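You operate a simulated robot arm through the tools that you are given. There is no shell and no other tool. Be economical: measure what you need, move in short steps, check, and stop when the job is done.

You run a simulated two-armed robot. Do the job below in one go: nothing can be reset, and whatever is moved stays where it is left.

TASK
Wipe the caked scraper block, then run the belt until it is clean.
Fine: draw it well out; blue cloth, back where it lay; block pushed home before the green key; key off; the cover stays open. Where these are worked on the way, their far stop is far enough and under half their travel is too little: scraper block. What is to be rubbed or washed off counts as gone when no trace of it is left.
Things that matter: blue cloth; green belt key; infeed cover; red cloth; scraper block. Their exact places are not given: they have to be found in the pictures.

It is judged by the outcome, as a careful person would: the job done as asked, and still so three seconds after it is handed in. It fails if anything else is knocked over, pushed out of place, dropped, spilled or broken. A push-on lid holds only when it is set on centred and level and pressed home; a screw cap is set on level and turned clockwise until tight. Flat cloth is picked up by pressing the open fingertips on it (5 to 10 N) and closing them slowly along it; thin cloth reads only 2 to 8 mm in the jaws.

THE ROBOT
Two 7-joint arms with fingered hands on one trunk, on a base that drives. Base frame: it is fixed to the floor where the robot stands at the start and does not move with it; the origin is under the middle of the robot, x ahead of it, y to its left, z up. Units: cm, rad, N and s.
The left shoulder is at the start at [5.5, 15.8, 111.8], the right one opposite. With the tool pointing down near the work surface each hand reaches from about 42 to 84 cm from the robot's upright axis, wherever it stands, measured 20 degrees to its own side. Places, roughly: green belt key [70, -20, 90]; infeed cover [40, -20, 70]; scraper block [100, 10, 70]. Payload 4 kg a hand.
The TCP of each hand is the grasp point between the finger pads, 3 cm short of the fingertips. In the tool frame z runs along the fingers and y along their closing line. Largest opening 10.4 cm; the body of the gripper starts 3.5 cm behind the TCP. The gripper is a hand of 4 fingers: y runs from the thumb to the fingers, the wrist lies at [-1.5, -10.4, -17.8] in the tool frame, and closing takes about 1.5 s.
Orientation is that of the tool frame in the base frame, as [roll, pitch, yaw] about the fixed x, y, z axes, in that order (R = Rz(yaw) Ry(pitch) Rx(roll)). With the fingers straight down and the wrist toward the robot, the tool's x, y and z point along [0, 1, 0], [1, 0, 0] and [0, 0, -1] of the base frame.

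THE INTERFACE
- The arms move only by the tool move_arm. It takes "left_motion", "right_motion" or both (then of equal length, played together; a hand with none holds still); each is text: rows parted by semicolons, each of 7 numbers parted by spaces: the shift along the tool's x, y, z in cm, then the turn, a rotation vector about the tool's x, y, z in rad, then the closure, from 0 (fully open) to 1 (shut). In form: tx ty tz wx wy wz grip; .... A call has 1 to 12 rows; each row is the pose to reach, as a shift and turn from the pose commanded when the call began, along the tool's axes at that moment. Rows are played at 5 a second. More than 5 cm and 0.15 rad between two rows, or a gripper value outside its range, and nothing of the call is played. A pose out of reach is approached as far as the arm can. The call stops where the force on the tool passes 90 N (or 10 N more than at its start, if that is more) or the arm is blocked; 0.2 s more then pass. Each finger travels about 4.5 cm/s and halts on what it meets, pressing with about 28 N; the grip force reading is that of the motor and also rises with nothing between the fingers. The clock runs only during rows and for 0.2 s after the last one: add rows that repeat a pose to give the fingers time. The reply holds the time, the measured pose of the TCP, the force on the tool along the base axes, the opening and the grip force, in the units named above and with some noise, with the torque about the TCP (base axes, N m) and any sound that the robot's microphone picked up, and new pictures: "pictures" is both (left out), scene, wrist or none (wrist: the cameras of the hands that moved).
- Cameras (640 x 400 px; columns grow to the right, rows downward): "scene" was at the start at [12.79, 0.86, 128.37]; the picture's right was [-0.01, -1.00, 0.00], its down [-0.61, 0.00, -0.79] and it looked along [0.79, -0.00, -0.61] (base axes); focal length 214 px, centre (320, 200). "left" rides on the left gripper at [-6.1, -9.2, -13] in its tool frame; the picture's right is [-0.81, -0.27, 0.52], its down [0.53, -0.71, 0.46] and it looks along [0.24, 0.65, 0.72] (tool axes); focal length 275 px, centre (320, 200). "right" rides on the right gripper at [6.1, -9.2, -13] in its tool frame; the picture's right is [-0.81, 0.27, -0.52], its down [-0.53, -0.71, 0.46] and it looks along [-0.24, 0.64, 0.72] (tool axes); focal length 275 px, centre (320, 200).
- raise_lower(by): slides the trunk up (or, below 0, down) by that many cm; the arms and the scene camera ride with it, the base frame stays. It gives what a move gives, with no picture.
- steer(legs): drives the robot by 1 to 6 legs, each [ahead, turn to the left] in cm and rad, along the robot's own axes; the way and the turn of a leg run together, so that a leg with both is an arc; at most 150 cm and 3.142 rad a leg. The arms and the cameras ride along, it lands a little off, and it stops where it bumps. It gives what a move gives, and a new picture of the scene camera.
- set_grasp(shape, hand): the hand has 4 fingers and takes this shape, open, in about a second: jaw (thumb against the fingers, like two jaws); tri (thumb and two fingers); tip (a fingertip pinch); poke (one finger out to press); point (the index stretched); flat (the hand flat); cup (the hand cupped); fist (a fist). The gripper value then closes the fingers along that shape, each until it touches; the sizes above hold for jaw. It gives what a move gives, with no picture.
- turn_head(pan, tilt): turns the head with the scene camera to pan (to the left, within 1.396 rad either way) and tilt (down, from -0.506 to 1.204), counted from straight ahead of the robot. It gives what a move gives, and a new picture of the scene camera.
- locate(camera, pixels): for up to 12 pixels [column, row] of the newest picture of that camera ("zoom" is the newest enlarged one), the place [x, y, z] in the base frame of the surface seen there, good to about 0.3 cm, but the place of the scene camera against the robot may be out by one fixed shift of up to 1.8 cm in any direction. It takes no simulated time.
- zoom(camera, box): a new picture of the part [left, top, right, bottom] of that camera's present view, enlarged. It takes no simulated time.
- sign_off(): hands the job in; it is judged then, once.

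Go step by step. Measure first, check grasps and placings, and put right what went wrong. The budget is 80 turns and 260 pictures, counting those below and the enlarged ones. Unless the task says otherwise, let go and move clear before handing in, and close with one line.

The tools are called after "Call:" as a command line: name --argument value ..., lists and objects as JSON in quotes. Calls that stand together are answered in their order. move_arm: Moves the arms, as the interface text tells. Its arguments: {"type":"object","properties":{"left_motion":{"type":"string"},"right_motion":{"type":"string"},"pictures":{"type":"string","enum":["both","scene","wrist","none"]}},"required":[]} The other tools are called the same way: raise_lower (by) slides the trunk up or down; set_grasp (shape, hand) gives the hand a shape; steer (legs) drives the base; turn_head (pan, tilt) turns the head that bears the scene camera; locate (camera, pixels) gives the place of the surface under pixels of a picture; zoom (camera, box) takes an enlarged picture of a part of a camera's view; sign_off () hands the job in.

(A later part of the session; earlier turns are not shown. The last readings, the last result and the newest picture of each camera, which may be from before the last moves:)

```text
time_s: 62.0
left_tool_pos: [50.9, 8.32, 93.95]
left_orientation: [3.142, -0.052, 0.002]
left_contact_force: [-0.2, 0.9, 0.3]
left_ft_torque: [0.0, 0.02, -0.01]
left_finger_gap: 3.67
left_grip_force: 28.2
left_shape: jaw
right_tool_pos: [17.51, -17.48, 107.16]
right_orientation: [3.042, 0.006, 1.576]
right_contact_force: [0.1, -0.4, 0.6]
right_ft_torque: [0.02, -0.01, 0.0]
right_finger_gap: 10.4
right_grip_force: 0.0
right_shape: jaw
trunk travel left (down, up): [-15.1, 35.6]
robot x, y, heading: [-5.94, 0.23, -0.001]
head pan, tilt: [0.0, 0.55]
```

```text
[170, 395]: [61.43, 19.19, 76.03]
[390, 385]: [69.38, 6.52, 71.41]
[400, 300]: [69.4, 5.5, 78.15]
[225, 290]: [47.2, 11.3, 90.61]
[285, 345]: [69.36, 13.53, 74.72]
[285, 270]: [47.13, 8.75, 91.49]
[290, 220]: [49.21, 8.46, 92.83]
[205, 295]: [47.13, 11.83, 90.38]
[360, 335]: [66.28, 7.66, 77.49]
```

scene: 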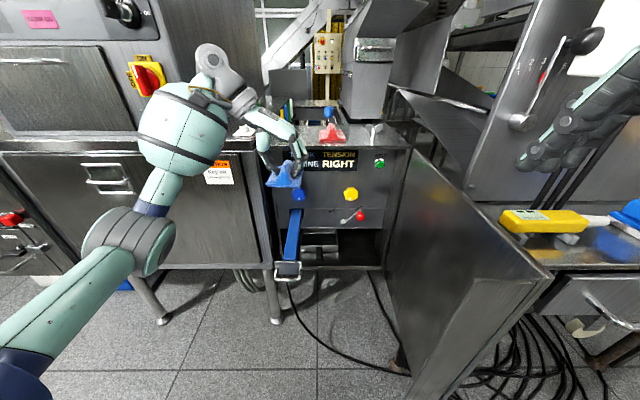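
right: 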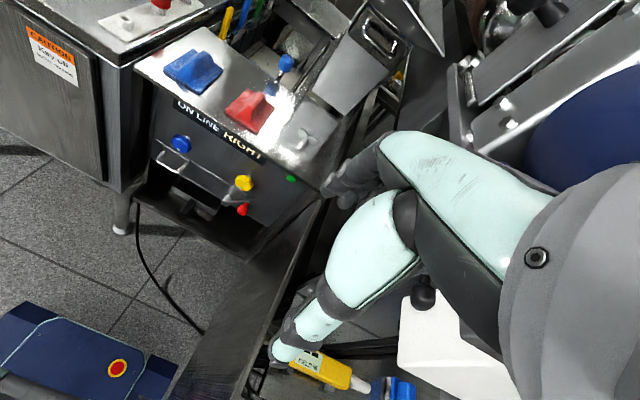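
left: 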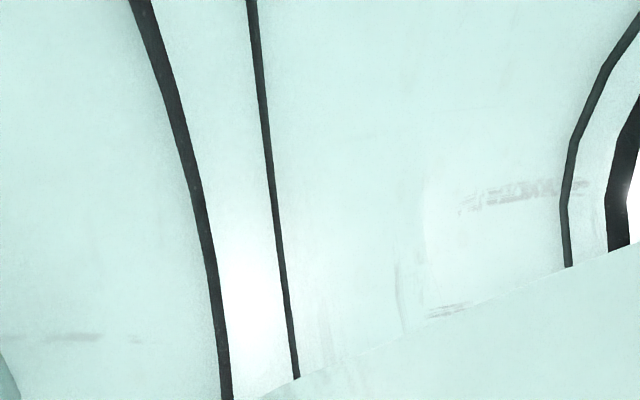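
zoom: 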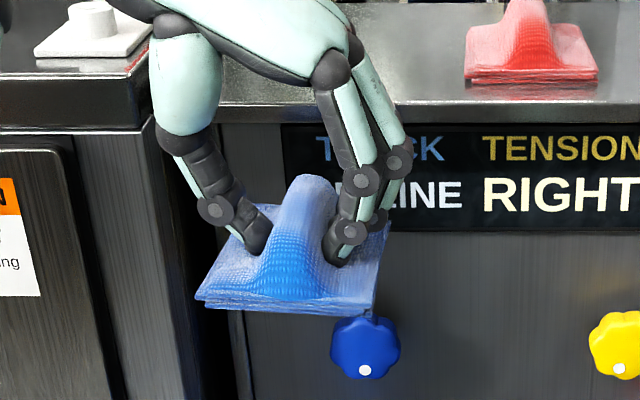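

The block is clean. Measuring the cloth in the hand for setting it back.

Call:
locate --camera "zoom" --pixels '[[202, 292], [370, 302], [384, 228], [300, 185], [285, 292], [255, 245], [340, 255], [237, 225]]'

```text
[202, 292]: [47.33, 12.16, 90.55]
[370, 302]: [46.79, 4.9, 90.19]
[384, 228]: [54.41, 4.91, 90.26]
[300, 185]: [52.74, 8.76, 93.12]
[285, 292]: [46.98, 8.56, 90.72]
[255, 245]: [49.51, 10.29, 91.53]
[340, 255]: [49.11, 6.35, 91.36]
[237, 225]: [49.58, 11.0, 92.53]
```

Cloth centre is offset (+0.7,-0.7) from TCP and yawed about -0.13 rad from how it lay. I'll lift, drive forward, and set it down with TCP at ≈[71.1,9.5].

Call:
move_arm --left_motion "0 0 -4 0 0 0 1; 0 0 -8 0 0 -0.07 1; 0 0 -11.5 0 0 -0.13 1; 0 0 -11.5 0 0 -0.13 1" --pictures "none"

Call:
steer --legs '[[14.5, 0]]'

```text
time_s: 63.0
left_tool_pos: [50.29, 8.36, 105.31]
left_orientation: [3.134, -0.048, 0.133]
left_contact_force: [0.8, 0.1, 0.2]
left_ft_torque: [0.03, 0.01, 0.0]
left_finger_gap: 3.68
left_grip_force: 27.4
left_shape: jaw
right_tool_pos: [17.61, -17.36, 107.12]
right_orientation: [3.04, 0.007, 1.577]
right_contact_force: [1.2, -0.1, 0.7]
right_ft_torque: [0.01, 0.01, 0.02]
right_finger_gap: 10.38
right_grip_force: 0.0
right_shape: jaw
trunk travel left (down, up): [-15.1, 35.6]
robot x, y, heading: [-5.93, -0.34, 0.0]
head pan, tilt: [0.0, 0.55]
```

```text
time_s: 64.4
left_tool_pos: [65.05, 8.24, 105.48]
left_orientation: [3.134, -0.049, 0.132]
left_contact_force: [0.7, -0.6, -0.2]
left_ft_torque: [0.01, -0.02, -0.01]
left_finger_gap: 3.69
left_grip_force: 27.8
left_shape: jaw
right_tool_pos: [32.19, -17.4, 107.22]
right_orientation: [3.041, 0.005, 1.573]
right_contact_force: [0.2, 0.6, 0.2]
right_ft_torque: [-0.04, 0.02, -0.03]
right_finger_gap: 10.39
right_grip_force: 0.0
right_shape: jaw
trunk travel left (down, up): [-15.1, 35.6]
robot x, y, heading: [8.61, 0.15, -0.004]
head pan, tilt: [0.0, 0.55]
```

scene: 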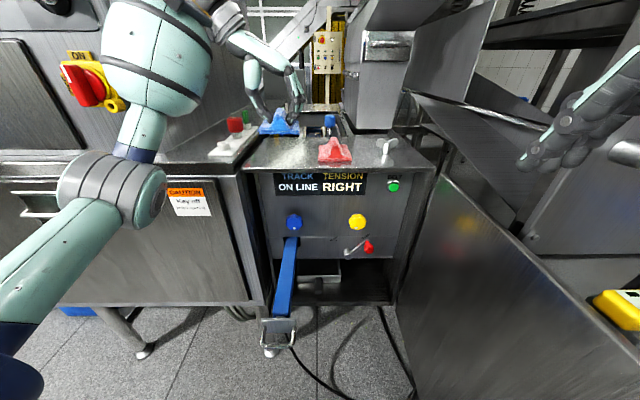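

Moving over the spot and down to 1.5 cm above.

Call:
move_arm --left_motion "3.2 -0.2 1 0 0 0 1; 6.3 -0.4 2.5 0 0 0 1; 6.4 -0.4 4.5 0 0 0 1; 6.4 -0.4 6 0 0 0 1; 6.4 -0.4 6 0 0 0 1" --pictures "none"

Call:
zoom --camera "scene" --box '[245, 105, 345, 175]'

Call:
locate --camera "zoom" --pixels '[[150, 280], [320, 280], [325, 215], [280, 270], [240, 270]]'

```text
time_s: 65.6
left_tool_pos: [70.38, 9.53, 100.42]
left_orientation: [3.132, -0.063, 0.133]
left_contact_force: [-0.7, 0.3, 0.3]
left_ft_torque: [-0.02, 0.0, -0.05]
left_finger_gap: 3.67
left_grip_force: 27.9
left_shape: jaw
right_tool_pos: [30.94, -17.54, 107.34]
right_orientation: [3.027, 0.006, 1.573]
right_contact_force: [1.7, -1.3, 6.2]
right_ft_torque: [0.63, 0.95, 0.04]
right_finger_gap: 10.41
right_grip_force: 0.0
right_shape: jaw
trunk travel left (down, up): [-15.1, 35.6]
robot x, y, heading: [8.85, 0.27, -0.002]
head pan, tilt: [0.0, 0.55]
```

```text
5.71 times, centred on (295, 140) of scene
```

zoom: 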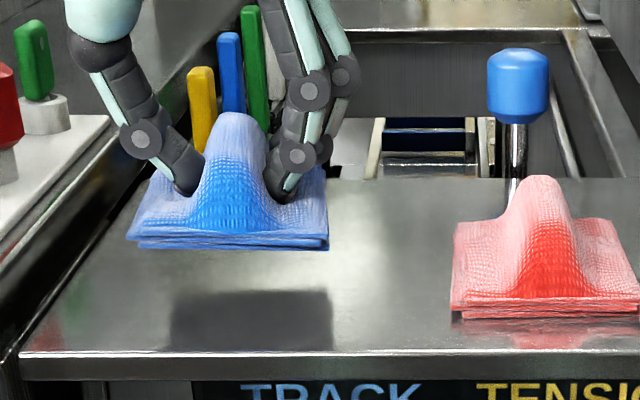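

```text
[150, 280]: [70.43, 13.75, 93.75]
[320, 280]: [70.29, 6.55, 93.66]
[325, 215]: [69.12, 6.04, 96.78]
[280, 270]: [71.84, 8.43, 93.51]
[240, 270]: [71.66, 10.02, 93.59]
```

The cloth is 2-3 cm above the plate, square-looking. The right arm reads a slight contact (6 N) – it has drifted back toward the torso; I'll move it forward in the same call after checking the cloth corners.

Call:
locate --camera "zoom" --pixels '[[132, 236], [325, 240], [326, 172], [155, 175], [230, 235], [232, 120]]'

Call:
move_arm --right_motion "0 2 0 0 0 0 0; 0 4 0 0 0 0 0; 0 6 0 0 0 0 0; 0 8 0 0 0 0 0; 0 8 0 0 0 0 0" --pictures "none"

```text
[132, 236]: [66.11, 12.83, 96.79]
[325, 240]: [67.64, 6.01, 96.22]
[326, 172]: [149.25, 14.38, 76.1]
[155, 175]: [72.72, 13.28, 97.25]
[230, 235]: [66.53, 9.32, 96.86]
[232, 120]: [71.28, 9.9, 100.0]
```

```text
time_s: 66.8
left_tool_pos: [70.5, 9.64, 100.44]
left_orientation: [3.132, -0.062, 0.131]
left_contact_force: [-0.5, 0.6, -0.5]
left_ft_torque: [0.02, 0.0, -0.01]
left_finger_gap: 3.67
left_grip_force: 27.9
left_shape: jaw
right_tool_pos: [38.91, -17.41, 108.23]
right_orientation: [3.028, 0.006, 1.576]
right_contact_force: [-0.9, 0.5, 0.1]
right_ft_torque: [-0.04, 0.03, 0.01]
right_finger_gap: 10.38
right_grip_force: 0.1
right_shape: jaw
trunk travel left (down, up): [-15.1, 35.6]
robot x, y, heading: [8.54, 0.27, 0.0]
head pan, tilt: [0.0, 0.55]
```

Compared with the original corners I need +0.3 in x and +0.35 in y, then 2.4 cm down.

Call:
move_arm --left_motion "0.3 -0.3 0.5 0 0 0 1; 0.4 -0.3 1.2 0 0 0 1; 0.5 -0.3 1.8 0 0 0 1; 0.55 -0.3 2.3 0 0 0 1; 0.55 -0.3 2.3 0 0 0 1" --pictures "none"

Call:
zoom --camera "scene" --box '[245, 105, 345, 175]'

Call:
locate --camera "zoom" --pixels '[[148, 290], [325, 292], [145, 300], [327, 302], [320, 230]]'

```text
time_s: 68.0
left_tool_pos: [71.18, 9.98, 98.08]
left_orientation: [3.134, -0.063, 0.132]
left_contact_force: [-0.3, 0.1, 0.5]
left_ft_torque: [-0.01, -0.01, 0.02]
left_finger_gap: 3.67
left_grip_force: 28.5
left_shape: jaw
right_tool_pos: [38.86, -17.44, 108.22]
right_orientation: [3.028, 0.006, 1.573]
right_contact_force: [-0.1, 0.2, -0.7]
right_ft_torque: [0.01, -0.01, 0.0]
right_finger_gap: 10.39
right_grip_force: 0.2
right_shape: jaw
trunk travel left (down, up): [-15.1, 35.6]
robot x, y, heading: [8.45, 0.1, -0.008]
head pan, tilt: [0.0, 0.55]
```

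```text
5.71 times, centred on (295, 140) of scene
```

zoom: 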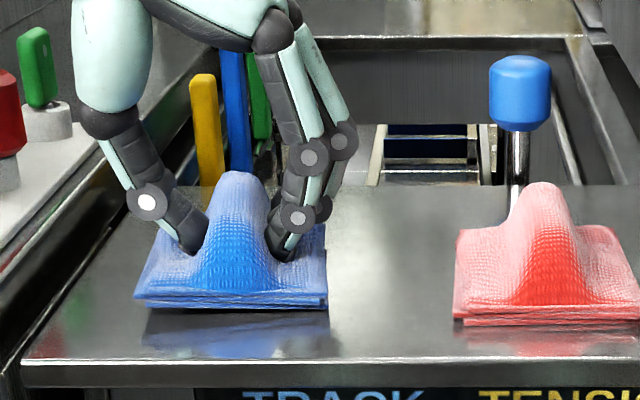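

```text
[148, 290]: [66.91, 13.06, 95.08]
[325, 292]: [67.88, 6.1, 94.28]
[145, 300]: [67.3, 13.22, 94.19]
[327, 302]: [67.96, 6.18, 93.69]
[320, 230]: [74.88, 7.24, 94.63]
```

Corners match the original within ~0.3 cm; lowering the last bit until contact, then releasing and lifting.

Call:
move_arm --left_motion "-0.1 0 0.3 0 0 0 1; -0.15 0 0.6 0 0 0 1; -0.15 0 0.7 0 0 0 1; -0.15 0 0.7 0 0 0 0.6; -0.15 0 0.7 0 0 0 0.4; -0.15 0 0.5 0 0 0 0.35; -0.15 0 -0.5 0 0 0 0.35; -0.15 0 -3 0 0 0 0.35; -0.15 0 -6 0 0 0 0.35; -0.15 0 -8 0 0 0 0.35" --pictures "none"

Call:
zoom --camera "scene" --box '[245, 105, 345, 175]'

Call:
locate --camera "zoom" --pixels '[[148, 300], [325, 300], [325, 230], [175, 230], [240, 180], [235, 260]]'

```text
time_s: 70.2
left_tool_pos: [70.48, 9.95, 106.27]
left_orientation: [3.134, -0.062, 0.131]
left_contact_force: [-0.2, 0.3, -0.3]
left_ft_torque: [-0.01, -0.01, -0.02]
left_finger_gap: 6.73
left_grip_force: 0.1
left_shape: jaw
right_tool_pos: [38.8, -17.5, 108.14]
right_orientation: [3.026, 0.006, 1.576]
right_contact_force: [0.1, 0.2, -0.9]
right_ft_torque: [0.01, -0.02, 0.01]
right_finger_gap: 10.4
right_grip_force: 0.1
right_shape: jaw
trunk travel left (down, up): [-15.1, 35.6]
robot x, y, heading: [8.43, 0.05, 0.001]
head pan, tilt: [0.0, 0.55]
```

```text
5.71 times, centred on (295, 140) of scene
```

zoom: 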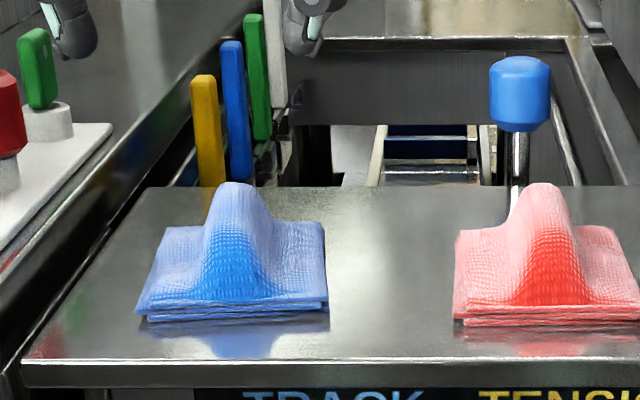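

```text
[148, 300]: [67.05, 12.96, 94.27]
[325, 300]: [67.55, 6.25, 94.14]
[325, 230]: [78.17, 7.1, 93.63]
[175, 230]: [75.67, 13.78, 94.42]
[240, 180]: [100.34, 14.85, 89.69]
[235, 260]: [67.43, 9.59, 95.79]
```

The blue cloth lies where it was. Now the block must be pushed home: back the base off and re-orient the left hand fingers-forward.

Call:
steer --legs '[[-33.5, 0]]'

Call:
move_arm --left_motion "0 0 0 0 0 -0.145 0; 0 0 0 0 0 -0.29 0; 0 0 0 0 0 -0.435 0; 0 0 0 0 0 -0.58 0; 0 0 0 0 0 -0.725 0; 0 0 0 0 0 -0.87 0; 0 0 0 0 0 -1.015 0; 0 0 0 0 0 -1.16 0; 0 0 0 0 0 -1.305 0; 0 0 0 0 0 -1.445 0; 0 0 0 0 0 -1.445 0" --pictures "scene"

```text
time_s: 72.5
left_tool_pos: [36.77, 9.99, 106.31]
left_orientation: [3.131, -0.063, 0.131]
left_contact_force: [-0.5, -0.3, 0.3]
left_ft_torque: [-0.01, -0.02, 0.0]
left_finger_gap: 6.72
left_grip_force: 0.1
left_shape: jaw
right_tool_pos: [4.93, -17.37, 108.32]
right_orientation: [3.027, 0.005, 1.576]
right_contact_force: [0.1, -0.8, 0.9]
right_ft_torque: [-0.02, -0.03, 0.02]
right_finger_gap: 10.38
right_grip_force: 0.1
right_shape: jaw
trunk travel left (down, up): [-15.1, 35.6]
robot x, y, heading: [-25.15, 0.23, -0.005]
head pan, tilt: [0.0, 0.55]
```

scene: 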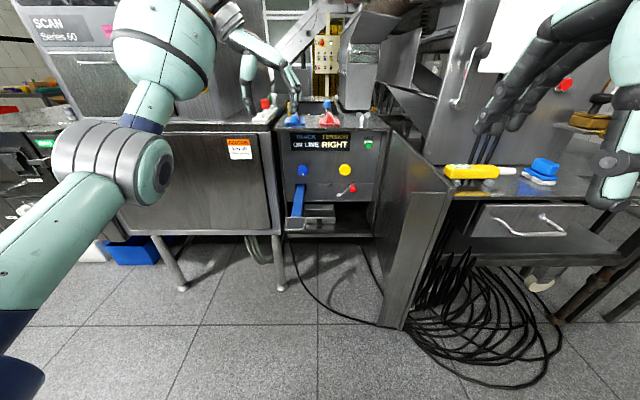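

```text
time_s: 74.9
left_tool_pos: [35.49, 10.05, 106.98]
left_orientation: [3.066, 0.001, 1.58]
left_contact_force: [-0.1, 0.1, 0.6]
left_ft_torque: [0.03, 0.03, -0.01]
left_finger_gap: 10.35
left_grip_force: 0.1
left_shape: jaw
right_tool_pos: [3.81, -17.21, 108.51]
right_orientation: [3.017, 0.007, 1.576]
right_contact_force: [0.0, -0.9, 0.9]
right_ft_torque: [0.01, 0.0, 0.02]
right_finger_gap: 10.4
right_grip_force: 0.0
right_shape: jaw
trunk travel left (down, up): [-15.1, 35.6]
robot x, y, heading: [-25.28, -0.17, -0.005]
head pan, tilt: [0.0, 0.55]
```

scene: 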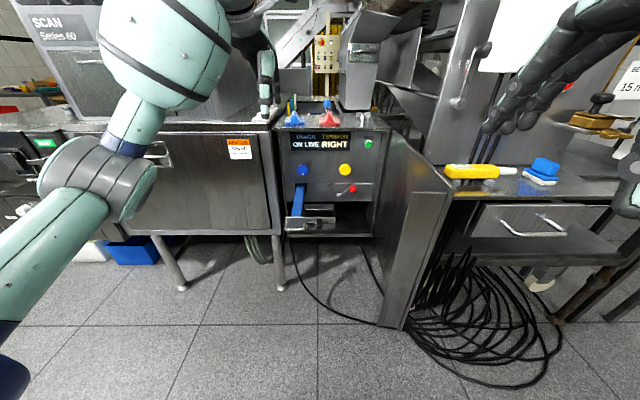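

Rotating to fingers-forward while descending to z≈67, staying short of the bail.

Call:
move_arm --left_motion "-0.2 -0.3 3.3 -0.125 0 0 0; -0.3 -0.6 6.6 -0.25 0 0 0; -0.5 -0.9 9.9 -0.374 0 0 0; -0.7 -1.2 13.2 -0.499 0 0 0; -0.8 -1.6 16.5 -0.624 0 0 0; -1 -2 19.8 -0.749 0 0 0; -1.2 -2.5 23.1 -0.873 0 0 0; -1.3 -3 26.5 -0.998 0 0 0; -1.5 -3.6 29.8 -1.123 0 0 0; -1.7 -4.2 33.1 -1.25 0 0 0; -1.9 -4.8 36.4 -1.37 0 0 0; -2 -5.5 39.7 -1.495 0 0 0" --pictures "both"

```text
time_s: 77.5
left_tool_pos: [32.99, 7.96, 66.83]
left_orientation: [1.57, -0.003, 1.574]
left_contact_force: [0.2, 0.0, -0.3]
left_ft_torque: [-0.04, -0.04, -0.01]
left_finger_gap: 10.39
left_grip_force: 0.1
left_shape: jaw
right_tool_pos: [3.86, -17.39, 108.59]
right_orientation: [3.018, 0.008, 1.575]
right_contact_force: [0.3, 0.6, -0.2]
right_ft_torque: [-0.02, 0.01, -0.03]
right_finger_gap: 10.39
right_grip_force: 0.1
right_shape: jaw
trunk travel left (down, up): [-15.1, 35.6]
robot x, y, heading: [-24.96, 0.16, 0.001]
head pan, tilt: [0.0, 0.55]
```

scene: 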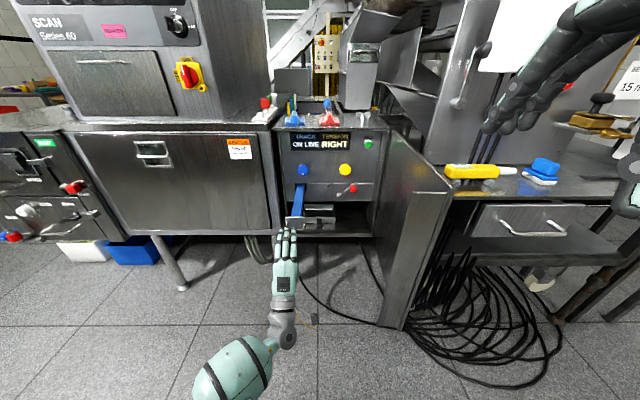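
left: 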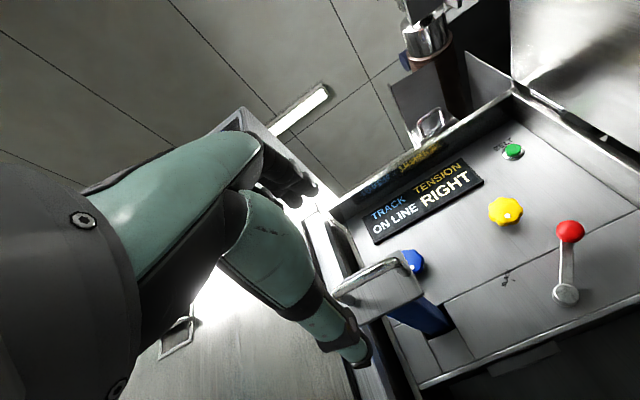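

Call:
locate --camera "left" --pixels '[[340, 293], [370, 275], [400, 260], [395, 290], [512, 150], [435, 318], [413, 258]]'

```text
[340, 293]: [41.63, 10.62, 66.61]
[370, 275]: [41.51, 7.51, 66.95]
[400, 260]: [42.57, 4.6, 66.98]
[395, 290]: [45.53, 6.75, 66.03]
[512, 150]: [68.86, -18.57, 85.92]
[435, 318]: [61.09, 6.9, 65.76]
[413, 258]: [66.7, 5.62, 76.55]
```

Bar is at x≈42, y≈7.6, z≈66.8 – still drawn out. Drive 8 cm forward so the bar lies between the open fingers, then close.

Call:
steer --legs '[[7.8, 0]]'

Call:
move_arm --left_motion "-0.3 0 0 0 0 0 0.3; -0.3 0 0 0 0 0 0.7; -0.3 0 0 0 0 0 1; -0.3 0 0 0 0 0 1; -0.3 0 0 0 0 0 1; -0.3 0 0 0 0 0 1; -0.3 0 0 0 0 0 1; -0.3 0 0 0 0 0 1" --pictures "wrist"

```text
time_s: 78.6
left_tool_pos: [39.89, 7.88, 67.77]
left_orientation: [1.557, 0.001, 1.576]
left_contact_force: [0.8, 0.1, -0.4]
left_ft_torque: [-0.02, -0.09, 0.02]
left_finger_gap: 10.39
left_grip_force: 0.0
left_shape: jaw
right_tool_pos: [10.18, -17.44, 109.06]
right_orientation: [3.0, 0.006, 1.576]
right_contact_force: [1.0, 0.0, 0.8]
right_ft_torque: [-0.01, 0.03, 0.03]
right_finger_gap: 10.39
right_grip_force: 0.1
right_shape: jaw
trunk travel left (down, up): [-15.1, 35.6]
robot x, y, heading: [-17.13, 0.06, -0.003]
head pan, tilt: [0.0, 0.55]
```

scene: 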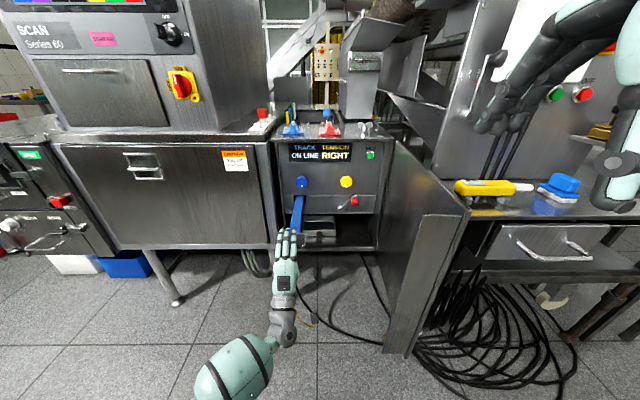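

```text
time_s: 80.4
left_tool_pos: [40.96, 7.56, 67.03]
left_orientation: [1.571, -0.001, 1.574]
left_contact_force: [12.0, -1.2, 2.6]
left_ft_torque: [0.1, -0.07, -0.01]
left_finger_gap: 0.0
left_grip_force: 27.7
left_shape: jaw
right_tool_pos: [11.61, -17.34, 108.57]
right_orientation: [3.014, 0.006, 1.577]
right_contact_force: [0.0, -0.4, 0.0]
right_ft_torque: [0.02, -0.01, 0.0]
right_finger_gap: 10.39
right_grip_force: 0.2
right_shape: jaw
trunk travel left (down, up): [-15.1, 35.6]
robot x, y, heading: [-17.2, 0.31, -0.004]
head pan, tilt: [0.0, 0.55]
```

left: 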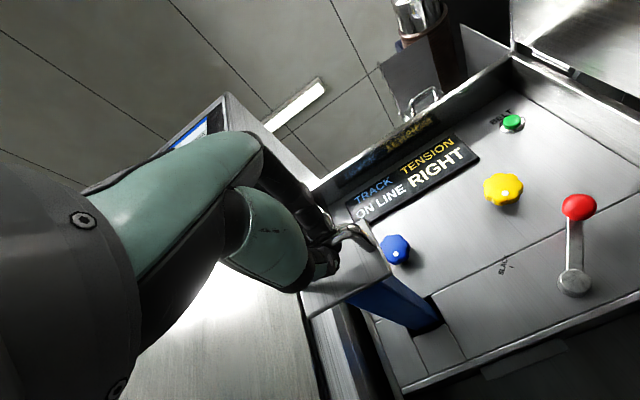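

Bail grasped. Driving forward to push the block in most of the way.

Call:
steer --legs '[[21, 0]]'

Call:
move_arm --left_motion "0 0 0 0 0 0 1" --pictures "wrist"

```text
time_s: 82.1
left_tool_pos: [62.14, 7.61, 66.94]
left_orientation: [1.571, 0.0, 1.576]
left_contact_force: [-1.3, -4.5, 4.1]
left_ft_torque: [0.12, -0.12, -0.11]
left_finger_gap: 0.0
left_grip_force: 28.3
left_shape: jaw
right_tool_pos: [32.83, -17.34, 108.55]
right_orientation: [3.013, 0.003, 1.575]
right_contact_force: [0.4, -0.5, 0.7]
right_ft_torque: [-0.01, 0.02, 0.02]
right_finger_gap: 10.4
right_grip_force: 0.2
right_shape: jaw
trunk travel left (down, up): [-15.1, 35.6]
robot x, y, heading: [4.03, -0.1, -0.007]
head pan, tilt: [0.0, 0.55]
```

scene: 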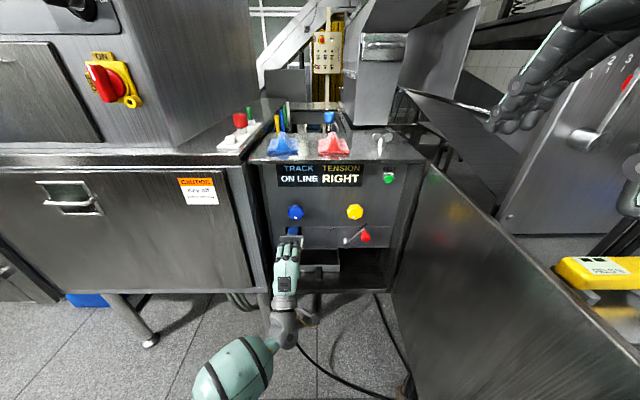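

```text
time_s: 82.5
left_tool_pos: [61.24, 7.45, 67.43]
left_orientation: [1.563, -0.001, 1.575]
left_contact_force: [-1.7, -2.7, -14.0]
left_ft_torque: [0.03, -0.06, -0.07]
left_finger_gap: 0.0
left_grip_force: 28.0
left_shape: jaw
right_tool_pos: [31.57, -17.43, 108.89]
right_orientation: [3.001, 0.007, 1.575]
right_contact_force: [0.6, -0.1, 0.5]
right_ft_torque: [-0.02, 0.02, -0.01]
right_finger_gap: 10.39
right_grip_force: 0.1
right_shape: jaw
trunk travel left (down, up): [-15.1, 35.6]
robot x, y, heading: [4.31, 0.48, -0.002]
head pan, tilt: [0.0, 0.55]
```

left: 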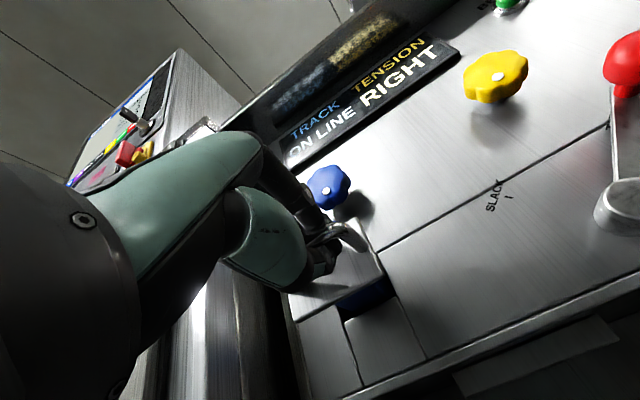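

Still about 3.5 cm out; pushing the rest with the arm until it stops.

Call:
move_arm --left_motion "0 -0.3 1 0 0 0 1; 0 -0.5 2 0 0 0 1; 0 -0.5 3 0 0 0 1; 0 -0.5 4 0 0 0 1; 0 -0.5 4.8 0 0 0 1; 0 -0.5 5.5 0 0 0 1; 0 -0.5 6 0 0 0 1" --pictures "wrist"

```text
time_s: 84.1
left_tool_pos: [66.52, 7.5, 67.43]
left_orientation: [1.555, 0.0, 1.573]
left_contact_force: [-42.9, 1.2, -14.9]
left_ft_torque: [-0.03, 0.0, -0.19]
left_finger_gap: 0.03
left_grip_force: 28.4
left_shape: jaw
right_tool_pos: [30.43, -17.41, 109.25]
right_orientation: [2.988, 0.008, 1.575]
right_contact_force: [0.4, -0.8, -0.3]
right_ft_torque: [-0.03, 0.01, 0.0]
right_finger_gap: 10.36
right_grip_force: 0.0
right_shape: jaw
trunk travel left (down, up): [-15.1, 35.6]
robot x, y, heading: [4.08, -0.27, -0.007]
head pan, tilt: [0.0, 0.55]
```

left: 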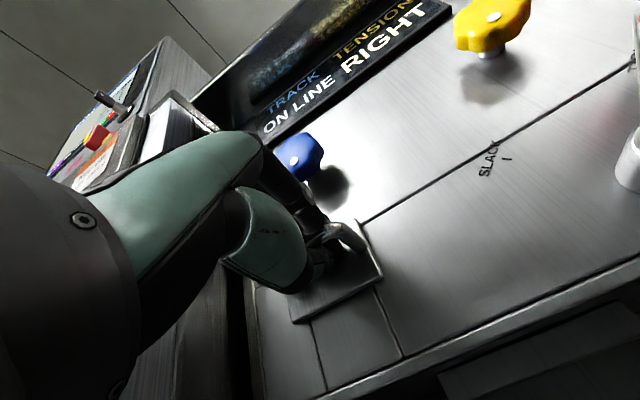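

Block home (43 N against the stop, plate flush). Release with a partial opening and back straight off.

Call:
move_arm --left_motion "0 0 -0.8 0 0 0 1; 0 0 -0.8 0 0 0 0.7; 0 0 -0.8 0 0 0 0.55; 0 0 -0.8 0 0 0 0.55; 0 0 -0.8 0 0 0 0.55; 0 0 -4 0 0 0 0.55; 0 0 -8 0 0 0 0.55; 0 0 -12 0 0 0 0.55; 0 0 -14 0 0 0 0.55" --pictures "both"

Call:
locate --camera "left" --pixels '[[398, 293], [415, 305], [518, 75], [520, 68], [510, 78], [380, 225]]'

Call:
zoom --camera "left" --box '[320, 180, 520, 380]'

```text
time_s: 86.1
left_tool_pos: [53.26, 7.53, 67.05]
left_orientation: [1.557, 0.001, 1.576]
left_contact_force: [-0.3, -0.3, 0.2]
left_ft_torque: [0.01, 0.01, 0.0]
left_finger_gap: 4.65
left_grip_force: 0.1
left_shape: jaw
right_tool_pos: [31.53, -17.51, 109.07]
right_orientation: [2.997, 0.006, 1.575]
right_contact_force: [0.4, 0.3, 0.4]
right_ft_torque: [0.0, -0.06, -0.01]
right_finger_gap: 10.4
right_grip_force: 0.1
right_shape: jaw
trunk travel left (down, up): [-15.1, 35.6]
robot x, y, heading: [4.03, -0.09, 0.003]
head pan, tilt: [0.0, 0.55]
```

scene: 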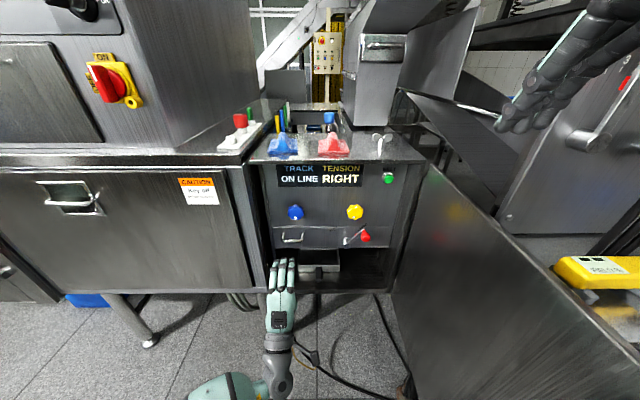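
left: 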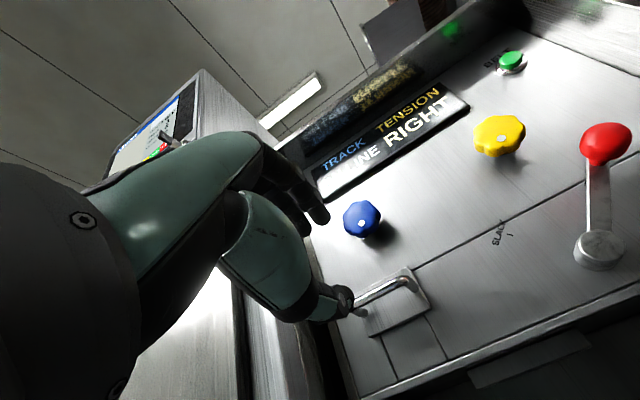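

```text
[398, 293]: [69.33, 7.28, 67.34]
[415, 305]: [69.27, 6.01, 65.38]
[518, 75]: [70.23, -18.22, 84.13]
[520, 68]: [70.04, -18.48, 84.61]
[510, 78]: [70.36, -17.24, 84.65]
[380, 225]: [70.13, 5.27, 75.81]
```

```text
2.00 times, centred on (420, 280) of left
```

zoom: 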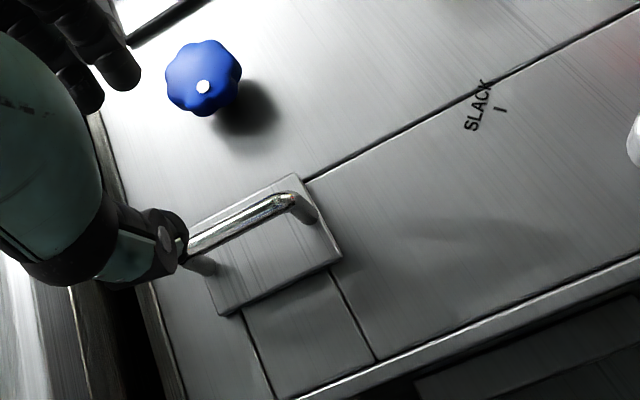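

The block's plate is at x≈69.3, home as at the start. For the button I'll use the left hand (the right arm would foul the cover); set it to poke and look at the finger.

Call:
set_grasp --hand "left" --shape "poke"

Call:
move_arm --left_motion "-3.2 2.4 -0.5 0 0 0 0; -6.4 4.8 -1 0 0 0 0; -9.6 7.2 -1.5 0 0 0 0; -12.5 9.5 -2 0 0 0 0; -15 12 -2 0 0 0 0; -17 14.5 -2 0 0 0 0; -19 17 -2 0 0 0 0; -20 18.5 -2 0 0 0 0; -20 18.5 -2 0 0 0 0" --pictures "both"

Call:
zoom --camera "scene" --box '[260, 140, 460, 280]'

```text
time_s: 87.0
left_tool_pos: [53.21, 7.54, 66.95]
left_orientation: [1.557, 0.001, 1.574]
left_contact_force: [0.2, -0.7, -0.3]
left_ft_torque: [-0.01, -0.01, 0.02]
left_finger_gap: 0.0
left_grip_force: 0.2
left_shape: poke
right_tool_pos: [31.52, -17.31, 108.92]
right_orientation: [3.0, 0.007, 1.575]
right_contact_force: [-0.3, 0.4, 0.2]
right_ft_torque: [-0.02, -0.03, -0.04]
right_finger_gap: 10.4
right_grip_force: 0.1
right_shape: jaw
trunk travel left (down, up): [-15.1, 35.6]
robot x, y, heading: [3.67, -0.25, -0.0]
head pan, tilt: [0.0, 0.55]
```

```text
time_s: 87.8
left_tool_pos: [53.49, 5.86, 67.8]
left_orientation: [1.565, -0.244, 1.67]
left_contact_force: [-0.2, -0.3, 0.0]
left_ft_torque: [-0.02, 0.01, -0.01]
left_finger_gap: 0.0
left_grip_force: 0.1
left_shape: poke
right_tool_pos: [29.99, -17.44, 109.32]
right_orientation: [2.985, 0.007, 1.577]
right_contact_force: [-1.0, 0.1, 0.1]
right_ft_torque: [0.01, -0.04, 0.02]
right_finger_gap: 10.4
right_grip_force: 0.0
right_shape: jaw
trunk travel left (down, up): [-15.1, 35.6]
robot x, y, heading: [4.3, -0.37, -0.002]
head pan, tilt: [0.0, 0.55]
stopped in row 4 (left hand): the arm was blocked; the commanded pose is now the measured one
```

scene: 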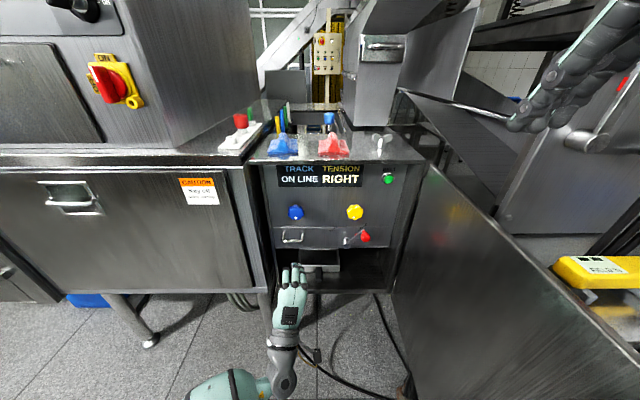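
left: 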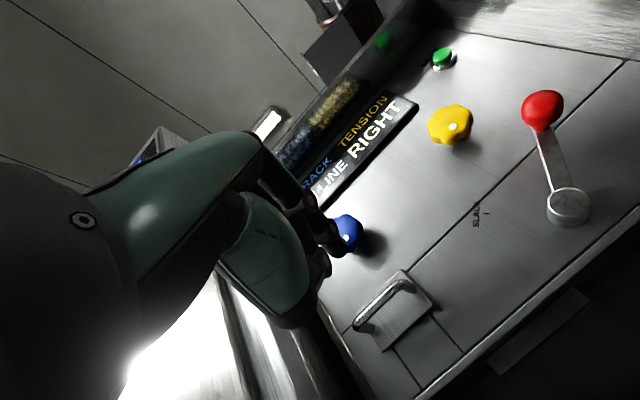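

```text
2.86 times, centred on (360, 210) of scene
```

zoom: 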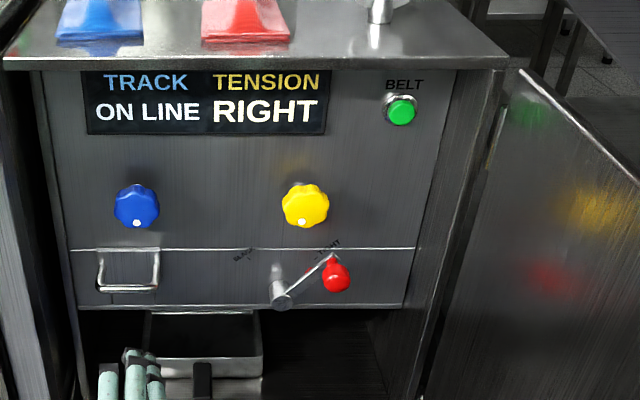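

The left arm can't swing further right (joint limit). I'll use the right arm instead, raised so it comes over the cover: back off, raise the trunk, and set the right hand to poke.

Call:
steer --legs '[[-14, 0]]'

Call:
raise_lower --by 14

Call:
set_grasp --hand "right" --shape "poke"

Call:
move_arm --right_motion "0 3 0 -0.14 0 0 0; 0 6 0 -0.28 0 0 0; 0 10 0 -0.42 0 0 0; 0 14 0 -0.56 0 0 0; 0 18 0.5 -0.7 0 0 0; 0 21 1.5 -0.84 0 0 0; 0 24 3 -0.95 0 0 0; 0 24 3 -0.95 0 0 0" --pictures "both"

```text
time_s: 89.2
left_tool_pos: [38.96, 5.13, 67.86]
left_orientation: [1.571, -0.231, 1.655]
left_contact_force: [0.3, 0.0, 0.1]
left_ft_torque: [-0.03, -0.01, 0.01]
left_finger_gap: 0.0
left_grip_force: 0.2
left_shape: poke
right_tool_pos: [16.14, -17.34, 109.26]
right_orientation: [2.988, 0.007, 1.574]
right_contact_force: [-0.9, -0.4, 0.0]
right_ft_torque: [0.03, -0.03, 0.02]
right_finger_gap: 10.4
right_grip_force: 0.1
right_shape: jaw
trunk travel left (down, up): [-15.1, 35.6]
robot x, y, heading: [-9.83, 0.12, -0.002]
head pan, tilt: [0.0, 0.55]
```

scene: 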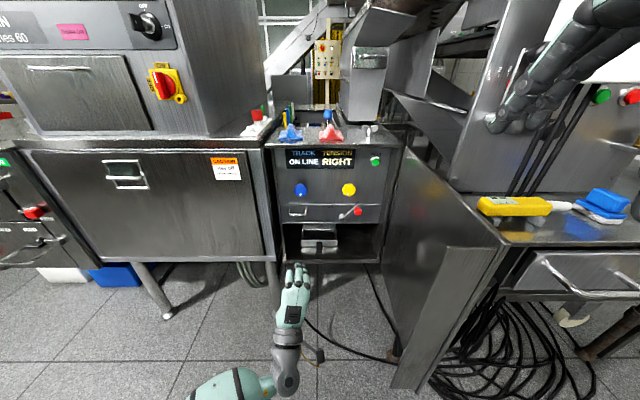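

```text
time_s: 90.8
left_tool_pos: [39.65, 5.6, 81.61]
left_orientation: [1.572, -0.24, 1.662]
left_contact_force: [1.0, 0.6, -0.7]
left_ft_torque: [0.01, 0.01, 0.04]
left_finger_gap: 0.02
left_grip_force: 0.1
left_shape: poke
right_tool_pos: [16.85, -17.46, 123.04]
right_orientation: [2.995, 0.008, 1.576]
right_contact_force: [-0.3, -0.7, -0.3]
right_ft_torque: [0.02, 0.04, 0.0]
right_finger_gap: 10.4
right_grip_force: 0.1
right_shape: jaw
trunk travel left (down, up): [-29.1, 21.6]
robot x, y, heading: [-10.15, 0.2, -0.007]
head pan, tilt: [0.0, 0.55]
```

```text
time_s: 91.8
left_tool_pos: [39.69, 5.66, 81.68]
left_orientation: [1.569, -0.238, 1.664]
left_contact_force: [0.3, -1.2, -0.8]
left_ft_torque: [0.02, -0.01, 0.0]
left_finger_gap: 0.02
left_grip_force: 0.0
left_shape: poke
right_tool_pos: [16.93, -17.39, 122.97]
right_orientation: [2.995, 0.007, 1.575]
right_contact_force: [-0.2, 0.0, 0.0]
right_ft_torque: [0.01, -0.02, 0.03]
right_finger_gap: 0.02
right_grip_force: 0.2
right_shape: poke
trunk travel left (down, up): [-29.1, 21.6]
robot x, y, heading: [-9.99, -0.16, -0.005]
head pan, tilt: [0.0, 0.55]
```

```text
time_s: 93.5
left_tool_pos: [39.6, 5.61, 81.91]
left_orientation: [1.567, -0.236, 1.659]
left_contact_force: [0.4, -0.3, 0.1]
left_ft_torque: [0.02, 0.01, -0.04]
left_finger_gap: 0.0
left_grip_force: 0.1
left_shape: poke
right_tool_pos: [40.83, -17.18, 123.7]
right_orientation: [2.042, 0.006, 1.577]
right_contact_force: [-0.3, 0.5, 0.1]
right_ft_torque: [0.0, 0.0, -0.01]
right_finger_gap: 0.0
right_grip_force: 0.1
right_shape: poke
trunk travel left (down, up): [-29.1, 21.6]
robot x, y, heading: [-9.95, 0.08, -0.0]
head pan, tilt: [0.0, 0.55]
```

scene: 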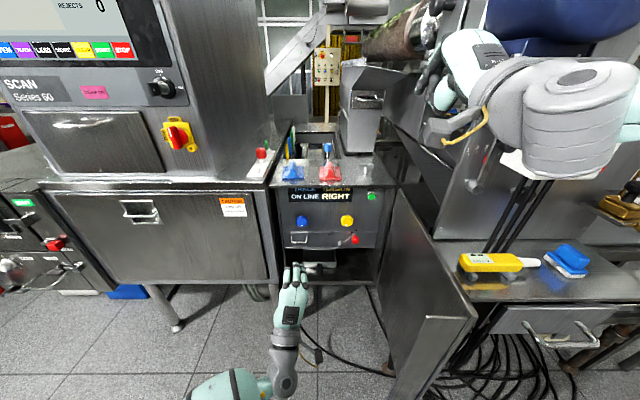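
right: 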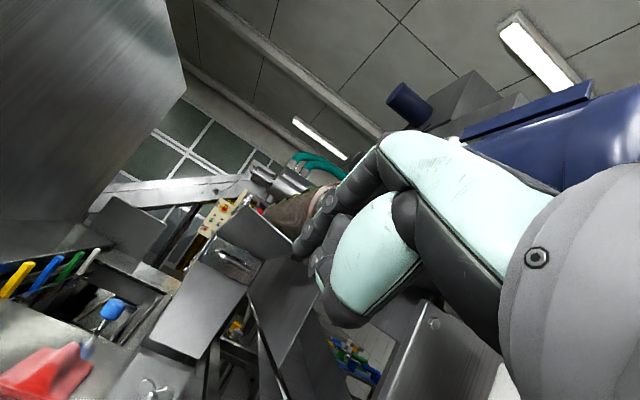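

Right hand is now tilted with the index out. Zooming to find its fingertip relative to the TCP.

Call:
zoom --camera "scene" --box '[390, 10, 550, 150]'

Call:
locate --camera "right" --pixels '[[298, 250], [305, 235], [325, 205], [318, 265], [345, 185], [325, 280]]'

Call:
zoom --camera "right" --box '[250, 120, 430, 340]'

```text
2.86 times, centred on (470, 80) of scene
```

zoom: 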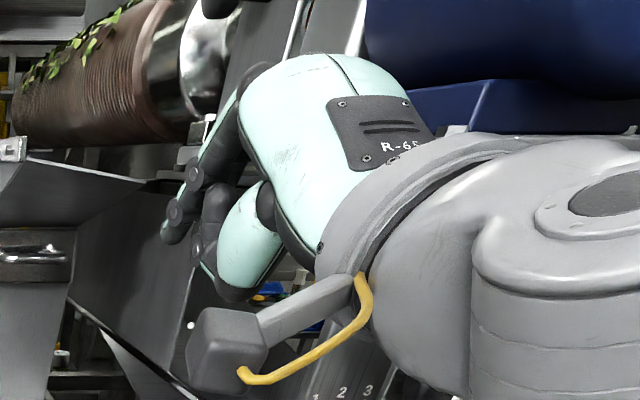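

```text
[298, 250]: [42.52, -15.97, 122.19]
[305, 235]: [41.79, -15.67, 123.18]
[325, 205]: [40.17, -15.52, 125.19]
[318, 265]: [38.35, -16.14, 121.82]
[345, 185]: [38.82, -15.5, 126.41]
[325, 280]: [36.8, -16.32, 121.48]
```

```text
1.82 times, centred on (340, 230) of right
```

zoom: 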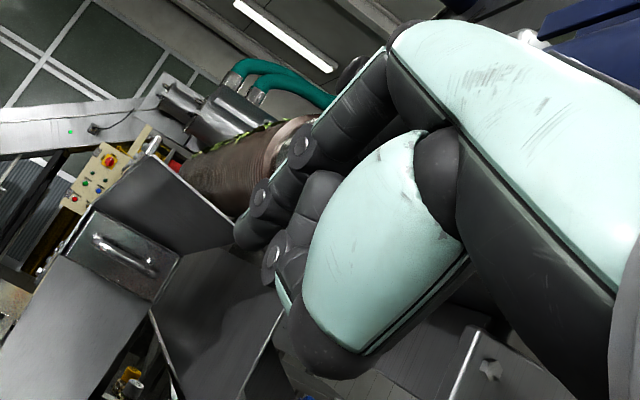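

The tip is 3 cm ahead of the TCP along the finger axis. The cover at y≈-24 is close, so I'll yaw the hand to come from the left, and descend halfway first, then check clearance.

Call:
move_arm --right_motion "0.4 -3 2.2 -0.04 -0.06 0.03 0; 0.8 -5.9 4.3 -0.08 -0.12 0.06 0; 1.2 -8.8 6.5 -0.13 -0.19 0.095 0; 1.6 -11.8 8.6 -0.17 -0.25 0.126 0; 2 -14.7 10.8 -0.21 -0.312 0.158 0; 2 -14.7 10.8 -0.21 -0.312 0.158 0" --pictures "none"

Call:
turn_head --pan -0.5 --tilt 0.75

```text
time_s: 95.0
left_tool_pos: [39.85, 5.5, 81.87]
left_orientation: [1.567, -0.233, 1.663]
left_contact_force: [0.7, 1.0, 0.0]
left_ft_torque: [-0.01, 0.01, 0.03]
left_finger_gap: 0.01
left_grip_force: 0.0
left_shape: poke
right_tool_pos: [46.22, -18.49, 107.82]
right_orientation: [1.836, -0.027, 1.231]
right_contact_force: [0.3, -0.4, -0.3]
right_ft_torque: [0.02, -0.02, 0.0]
right_finger_gap: 0.0
right_grip_force: 0.0
right_shape: poke
right hand out of reach, approached as far as the arm can: row 4, 5, 6
trunk travel left (down, up): [-29.1, 21.6]
robot x, y, heading: [-9.86, -0.06, 0.001]
head pan, tilt: [0.0, 0.55]
```

```text
time_s: 95.9
left_tool_pos: [39.77, 5.6, 81.91]
left_orientation: [1.567, -0.233, 1.664]
left_contact_force: [-0.9, 0.5, 1.0]
left_ft_torque: [-0.02, -0.01, -0.01]
left_finger_gap: 0.02
left_grip_force: 0.1
left_shape: poke
right_tool_pos: [46.16, -18.41, 107.7]
right_orientation: [1.839, -0.027, 1.23]
right_contact_force: [0.2, -0.1, 0.9]
right_ft_torque: [0.01, 0.02, -0.01]
right_finger_gap: 0.02
right_grip_force: 0.0
right_shape: poke
trunk travel left (down, up): [-29.1, 21.6]
robot x, y, heading: [-9.95, -0.04, -0.004]
head pan, tilt: [-0.499, 0.75]
```

scene: 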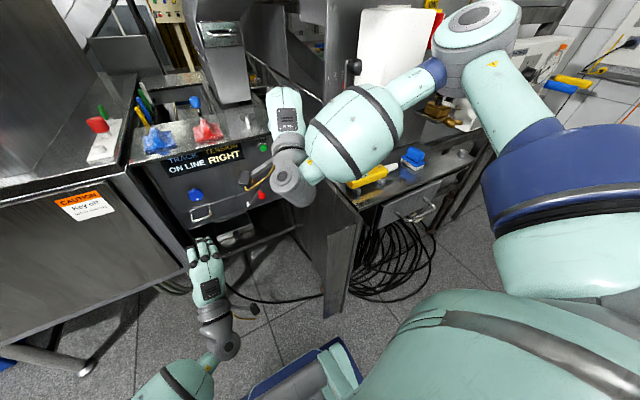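

The elbow lies out to the right over the bench and the forearm crosses above the cover. Measuring clearances.

Call:
locate --camera "scene" --pixels '[[480, 35], [415, 90], [355, 135], [310, 170], [290, 185], [330, 225], [300, 165], [413, 155], [375, 60]]'

```text
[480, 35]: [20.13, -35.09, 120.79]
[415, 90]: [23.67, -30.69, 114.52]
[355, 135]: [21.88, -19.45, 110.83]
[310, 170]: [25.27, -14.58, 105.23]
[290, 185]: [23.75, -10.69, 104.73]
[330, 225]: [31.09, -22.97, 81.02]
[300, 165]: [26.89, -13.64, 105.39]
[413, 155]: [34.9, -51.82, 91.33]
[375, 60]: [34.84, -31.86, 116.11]
```

The forearm would foul the cover if I simply descended, so I'll raise the trunk fully: the arm then comes down steeply inside the cover. Then drive closer.

Call:
raise_lower --by 20.5

Call:
steer --legs '[[10, 0]]'

```text
time_s: 97.6
left_tool_pos: [36.54, 4.61, 100.91]
left_orientation: [1.551, -0.232, 1.656]
left_contact_force: [0.4, 0.3, -0.8]
left_ft_torque: [-0.02, -0.04, 0.03]
left_finger_gap: 0.0
left_grip_force: 0.0
left_shape: poke
right_tool_pos: [41.98, -21.67, 120.1]
right_orientation: [1.919, 0.105, 1.199]
right_contact_force: [0.4, -1.8, -1.0]
right_ft_torque: [0.02, 0.01, 0.04]
right_finger_gap: 0.0
right_grip_force: 0.0
right_shape: poke
trunk travel left (down, up): [-46.7, 4.0]
robot x, y, heading: [-10.15, -0.04, -0.006]
head pan, tilt: [-0.499, 0.75]
stopped: the arm was blocked; the commanded pose is now the measured one
```

```text
time_s: 98.5
left_tool_pos: [41.84, 5.58, 100.09]
left_orientation: [1.562, -0.226, 1.654]
left_contact_force: [0.2, 0.4, 0.3]
left_ft_torque: [-0.03, 0.02, 0.05]
left_finger_gap: 0.0
left_grip_force: 0.1
left_shape: poke
right_tool_pos: [45.1, -20.13, 118.65]
right_orientation: [1.967, 0.135, 1.25]
right_contact_force: [0.0, 0.0, 0.0]
right_ft_torque: [0.0, -0.01, 0.02]
right_finger_gap: 0.02
right_grip_force: 0.1
right_shape: poke
trunk travel left (down, up): [-46.7, 4.0]
robot x, y, heading: [-6.38, -0.22, -0.002]
head pan, tilt: [-0.499, 0.75]
stopped in leg 1: the robot was blocked; the commanded pose is now the measured one
```

scene: 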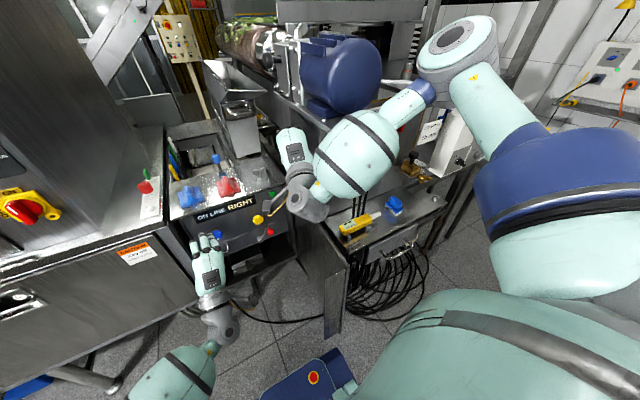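

Both moves stopped early: the right arm is touching something out of view at its elbow. I'll back away the way I came and look right.

Call:
steer --legs '[[-12, 0]]'

Call:
turn_head --pan -0.7 --tilt 0.9

```text
time_s: 99.8
left_tool_pos: [34.49, 5.32, 97.42]
left_orientation: [1.614, -0.235, 1.643]
left_contact_force: [0.4, 0.1, 0.3]
left_ft_torque: [0.02, -0.03, 0.03]
left_finger_gap: 0.0
left_grip_force: 0.0
left_shape: poke
right_tool_pos: [39.3, -20.85, 115.58]
right_orientation: [2.01, 0.15, 1.239]
right_contact_force: [0.7, -0.3, -0.2]
right_ft_torque: [-0.02, -0.05, -0.02]
right_finger_gap: 0.01
right_grip_force: 0.2
right_shape: poke
trunk travel left (down, up): [-46.7, 4.0]
robot x, y, heading: [-18.7, -0.25, -0.011]
head pan, tilt: [-0.499, 0.75]
```

scene: 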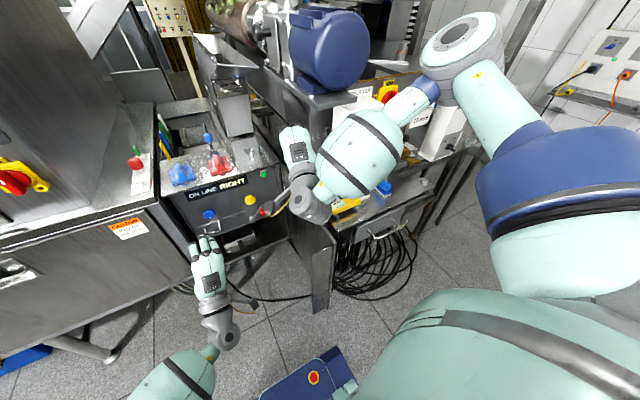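

```text
time_s: 100.5
left_tool_pos: [33.16, 5.24, 98.27]
left_orientation: [1.596, -0.234, 1.649]
left_contact_force: [-0.1, 0.3, 0.2]
left_ft_torque: [0.0, 0.05, -0.03]
left_finger_gap: 0.0
left_grip_force: 0.0
left_shape: poke
right_tool_pos: [37.66, -20.9, 116.55]
right_orientation: [1.994, 0.143, 1.234]
right_contact_force: [-0.3, -0.4, 0.1]
right_ft_torque: [0.01, 0.04, 0.06]
right_finger_gap: 0.0
right_grip_force: 0.0
right_shape: poke
trunk travel left (down, up): [-46.7, 4.0]
robot x, y, heading: [-18.75, -0.19, -0.005]
head pan, tilt: [-0.7, 0.901]
```

scene: 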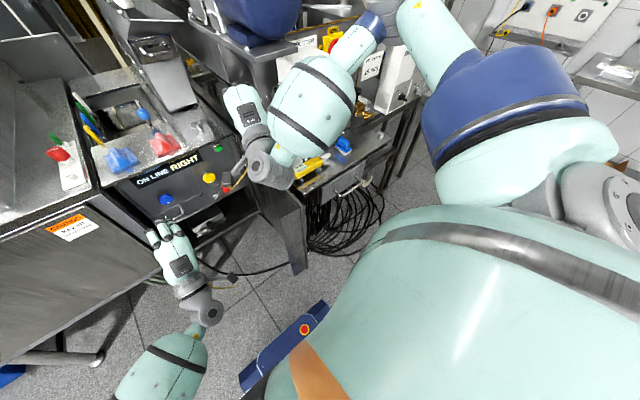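

Call:
locate --camera "scene" --pixels '[[326, 305], [241, 378], [300, 330], [300, 268], [285, 255], [270, 200], [308, 210], [105, 355], [205, 375], [192, 305]]'

Call:
turn_head --pan -1.2 --tilt 0.4

```text
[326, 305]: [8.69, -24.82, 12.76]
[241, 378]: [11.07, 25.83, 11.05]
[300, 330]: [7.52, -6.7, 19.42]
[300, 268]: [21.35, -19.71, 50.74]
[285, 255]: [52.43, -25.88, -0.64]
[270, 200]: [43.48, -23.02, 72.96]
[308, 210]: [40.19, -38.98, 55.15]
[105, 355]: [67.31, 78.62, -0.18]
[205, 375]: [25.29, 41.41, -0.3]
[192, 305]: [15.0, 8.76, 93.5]
```

```text
time_s: 101.5
left_tool_pos: [32.06, 5.34, 98.87]
left_orientation: [1.586, -0.233, 1.651]
left_contact_force: [0.3, -0.3, -0.7]
left_ft_torque: [0.02, 0.03, 0.0]
left_finger_gap: 0.0
left_grip_force: 0.0
left_shape: poke
right_tool_pos: [36.3, -20.86, 117.17]
right_orientation: [1.985, 0.139, 1.235]
right_contact_force: [-0.2, 0.4, 0.9]
right_ft_torque: [-0.04, 0.03, 0.01]
right_finger_gap: 0.0
right_grip_force: 0.1
right_shape: poke
trunk travel left (down, up): [-46.7, 4.0]
robot x, y, heading: [-18.66, -0.51, -0.001]
head pan, tilt: [-1.201, 0.4]
```

scene: 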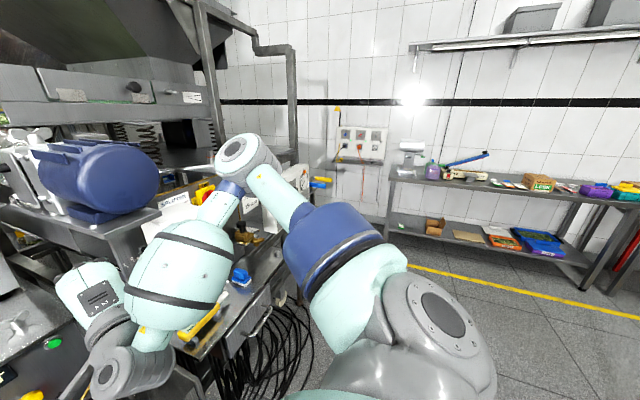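

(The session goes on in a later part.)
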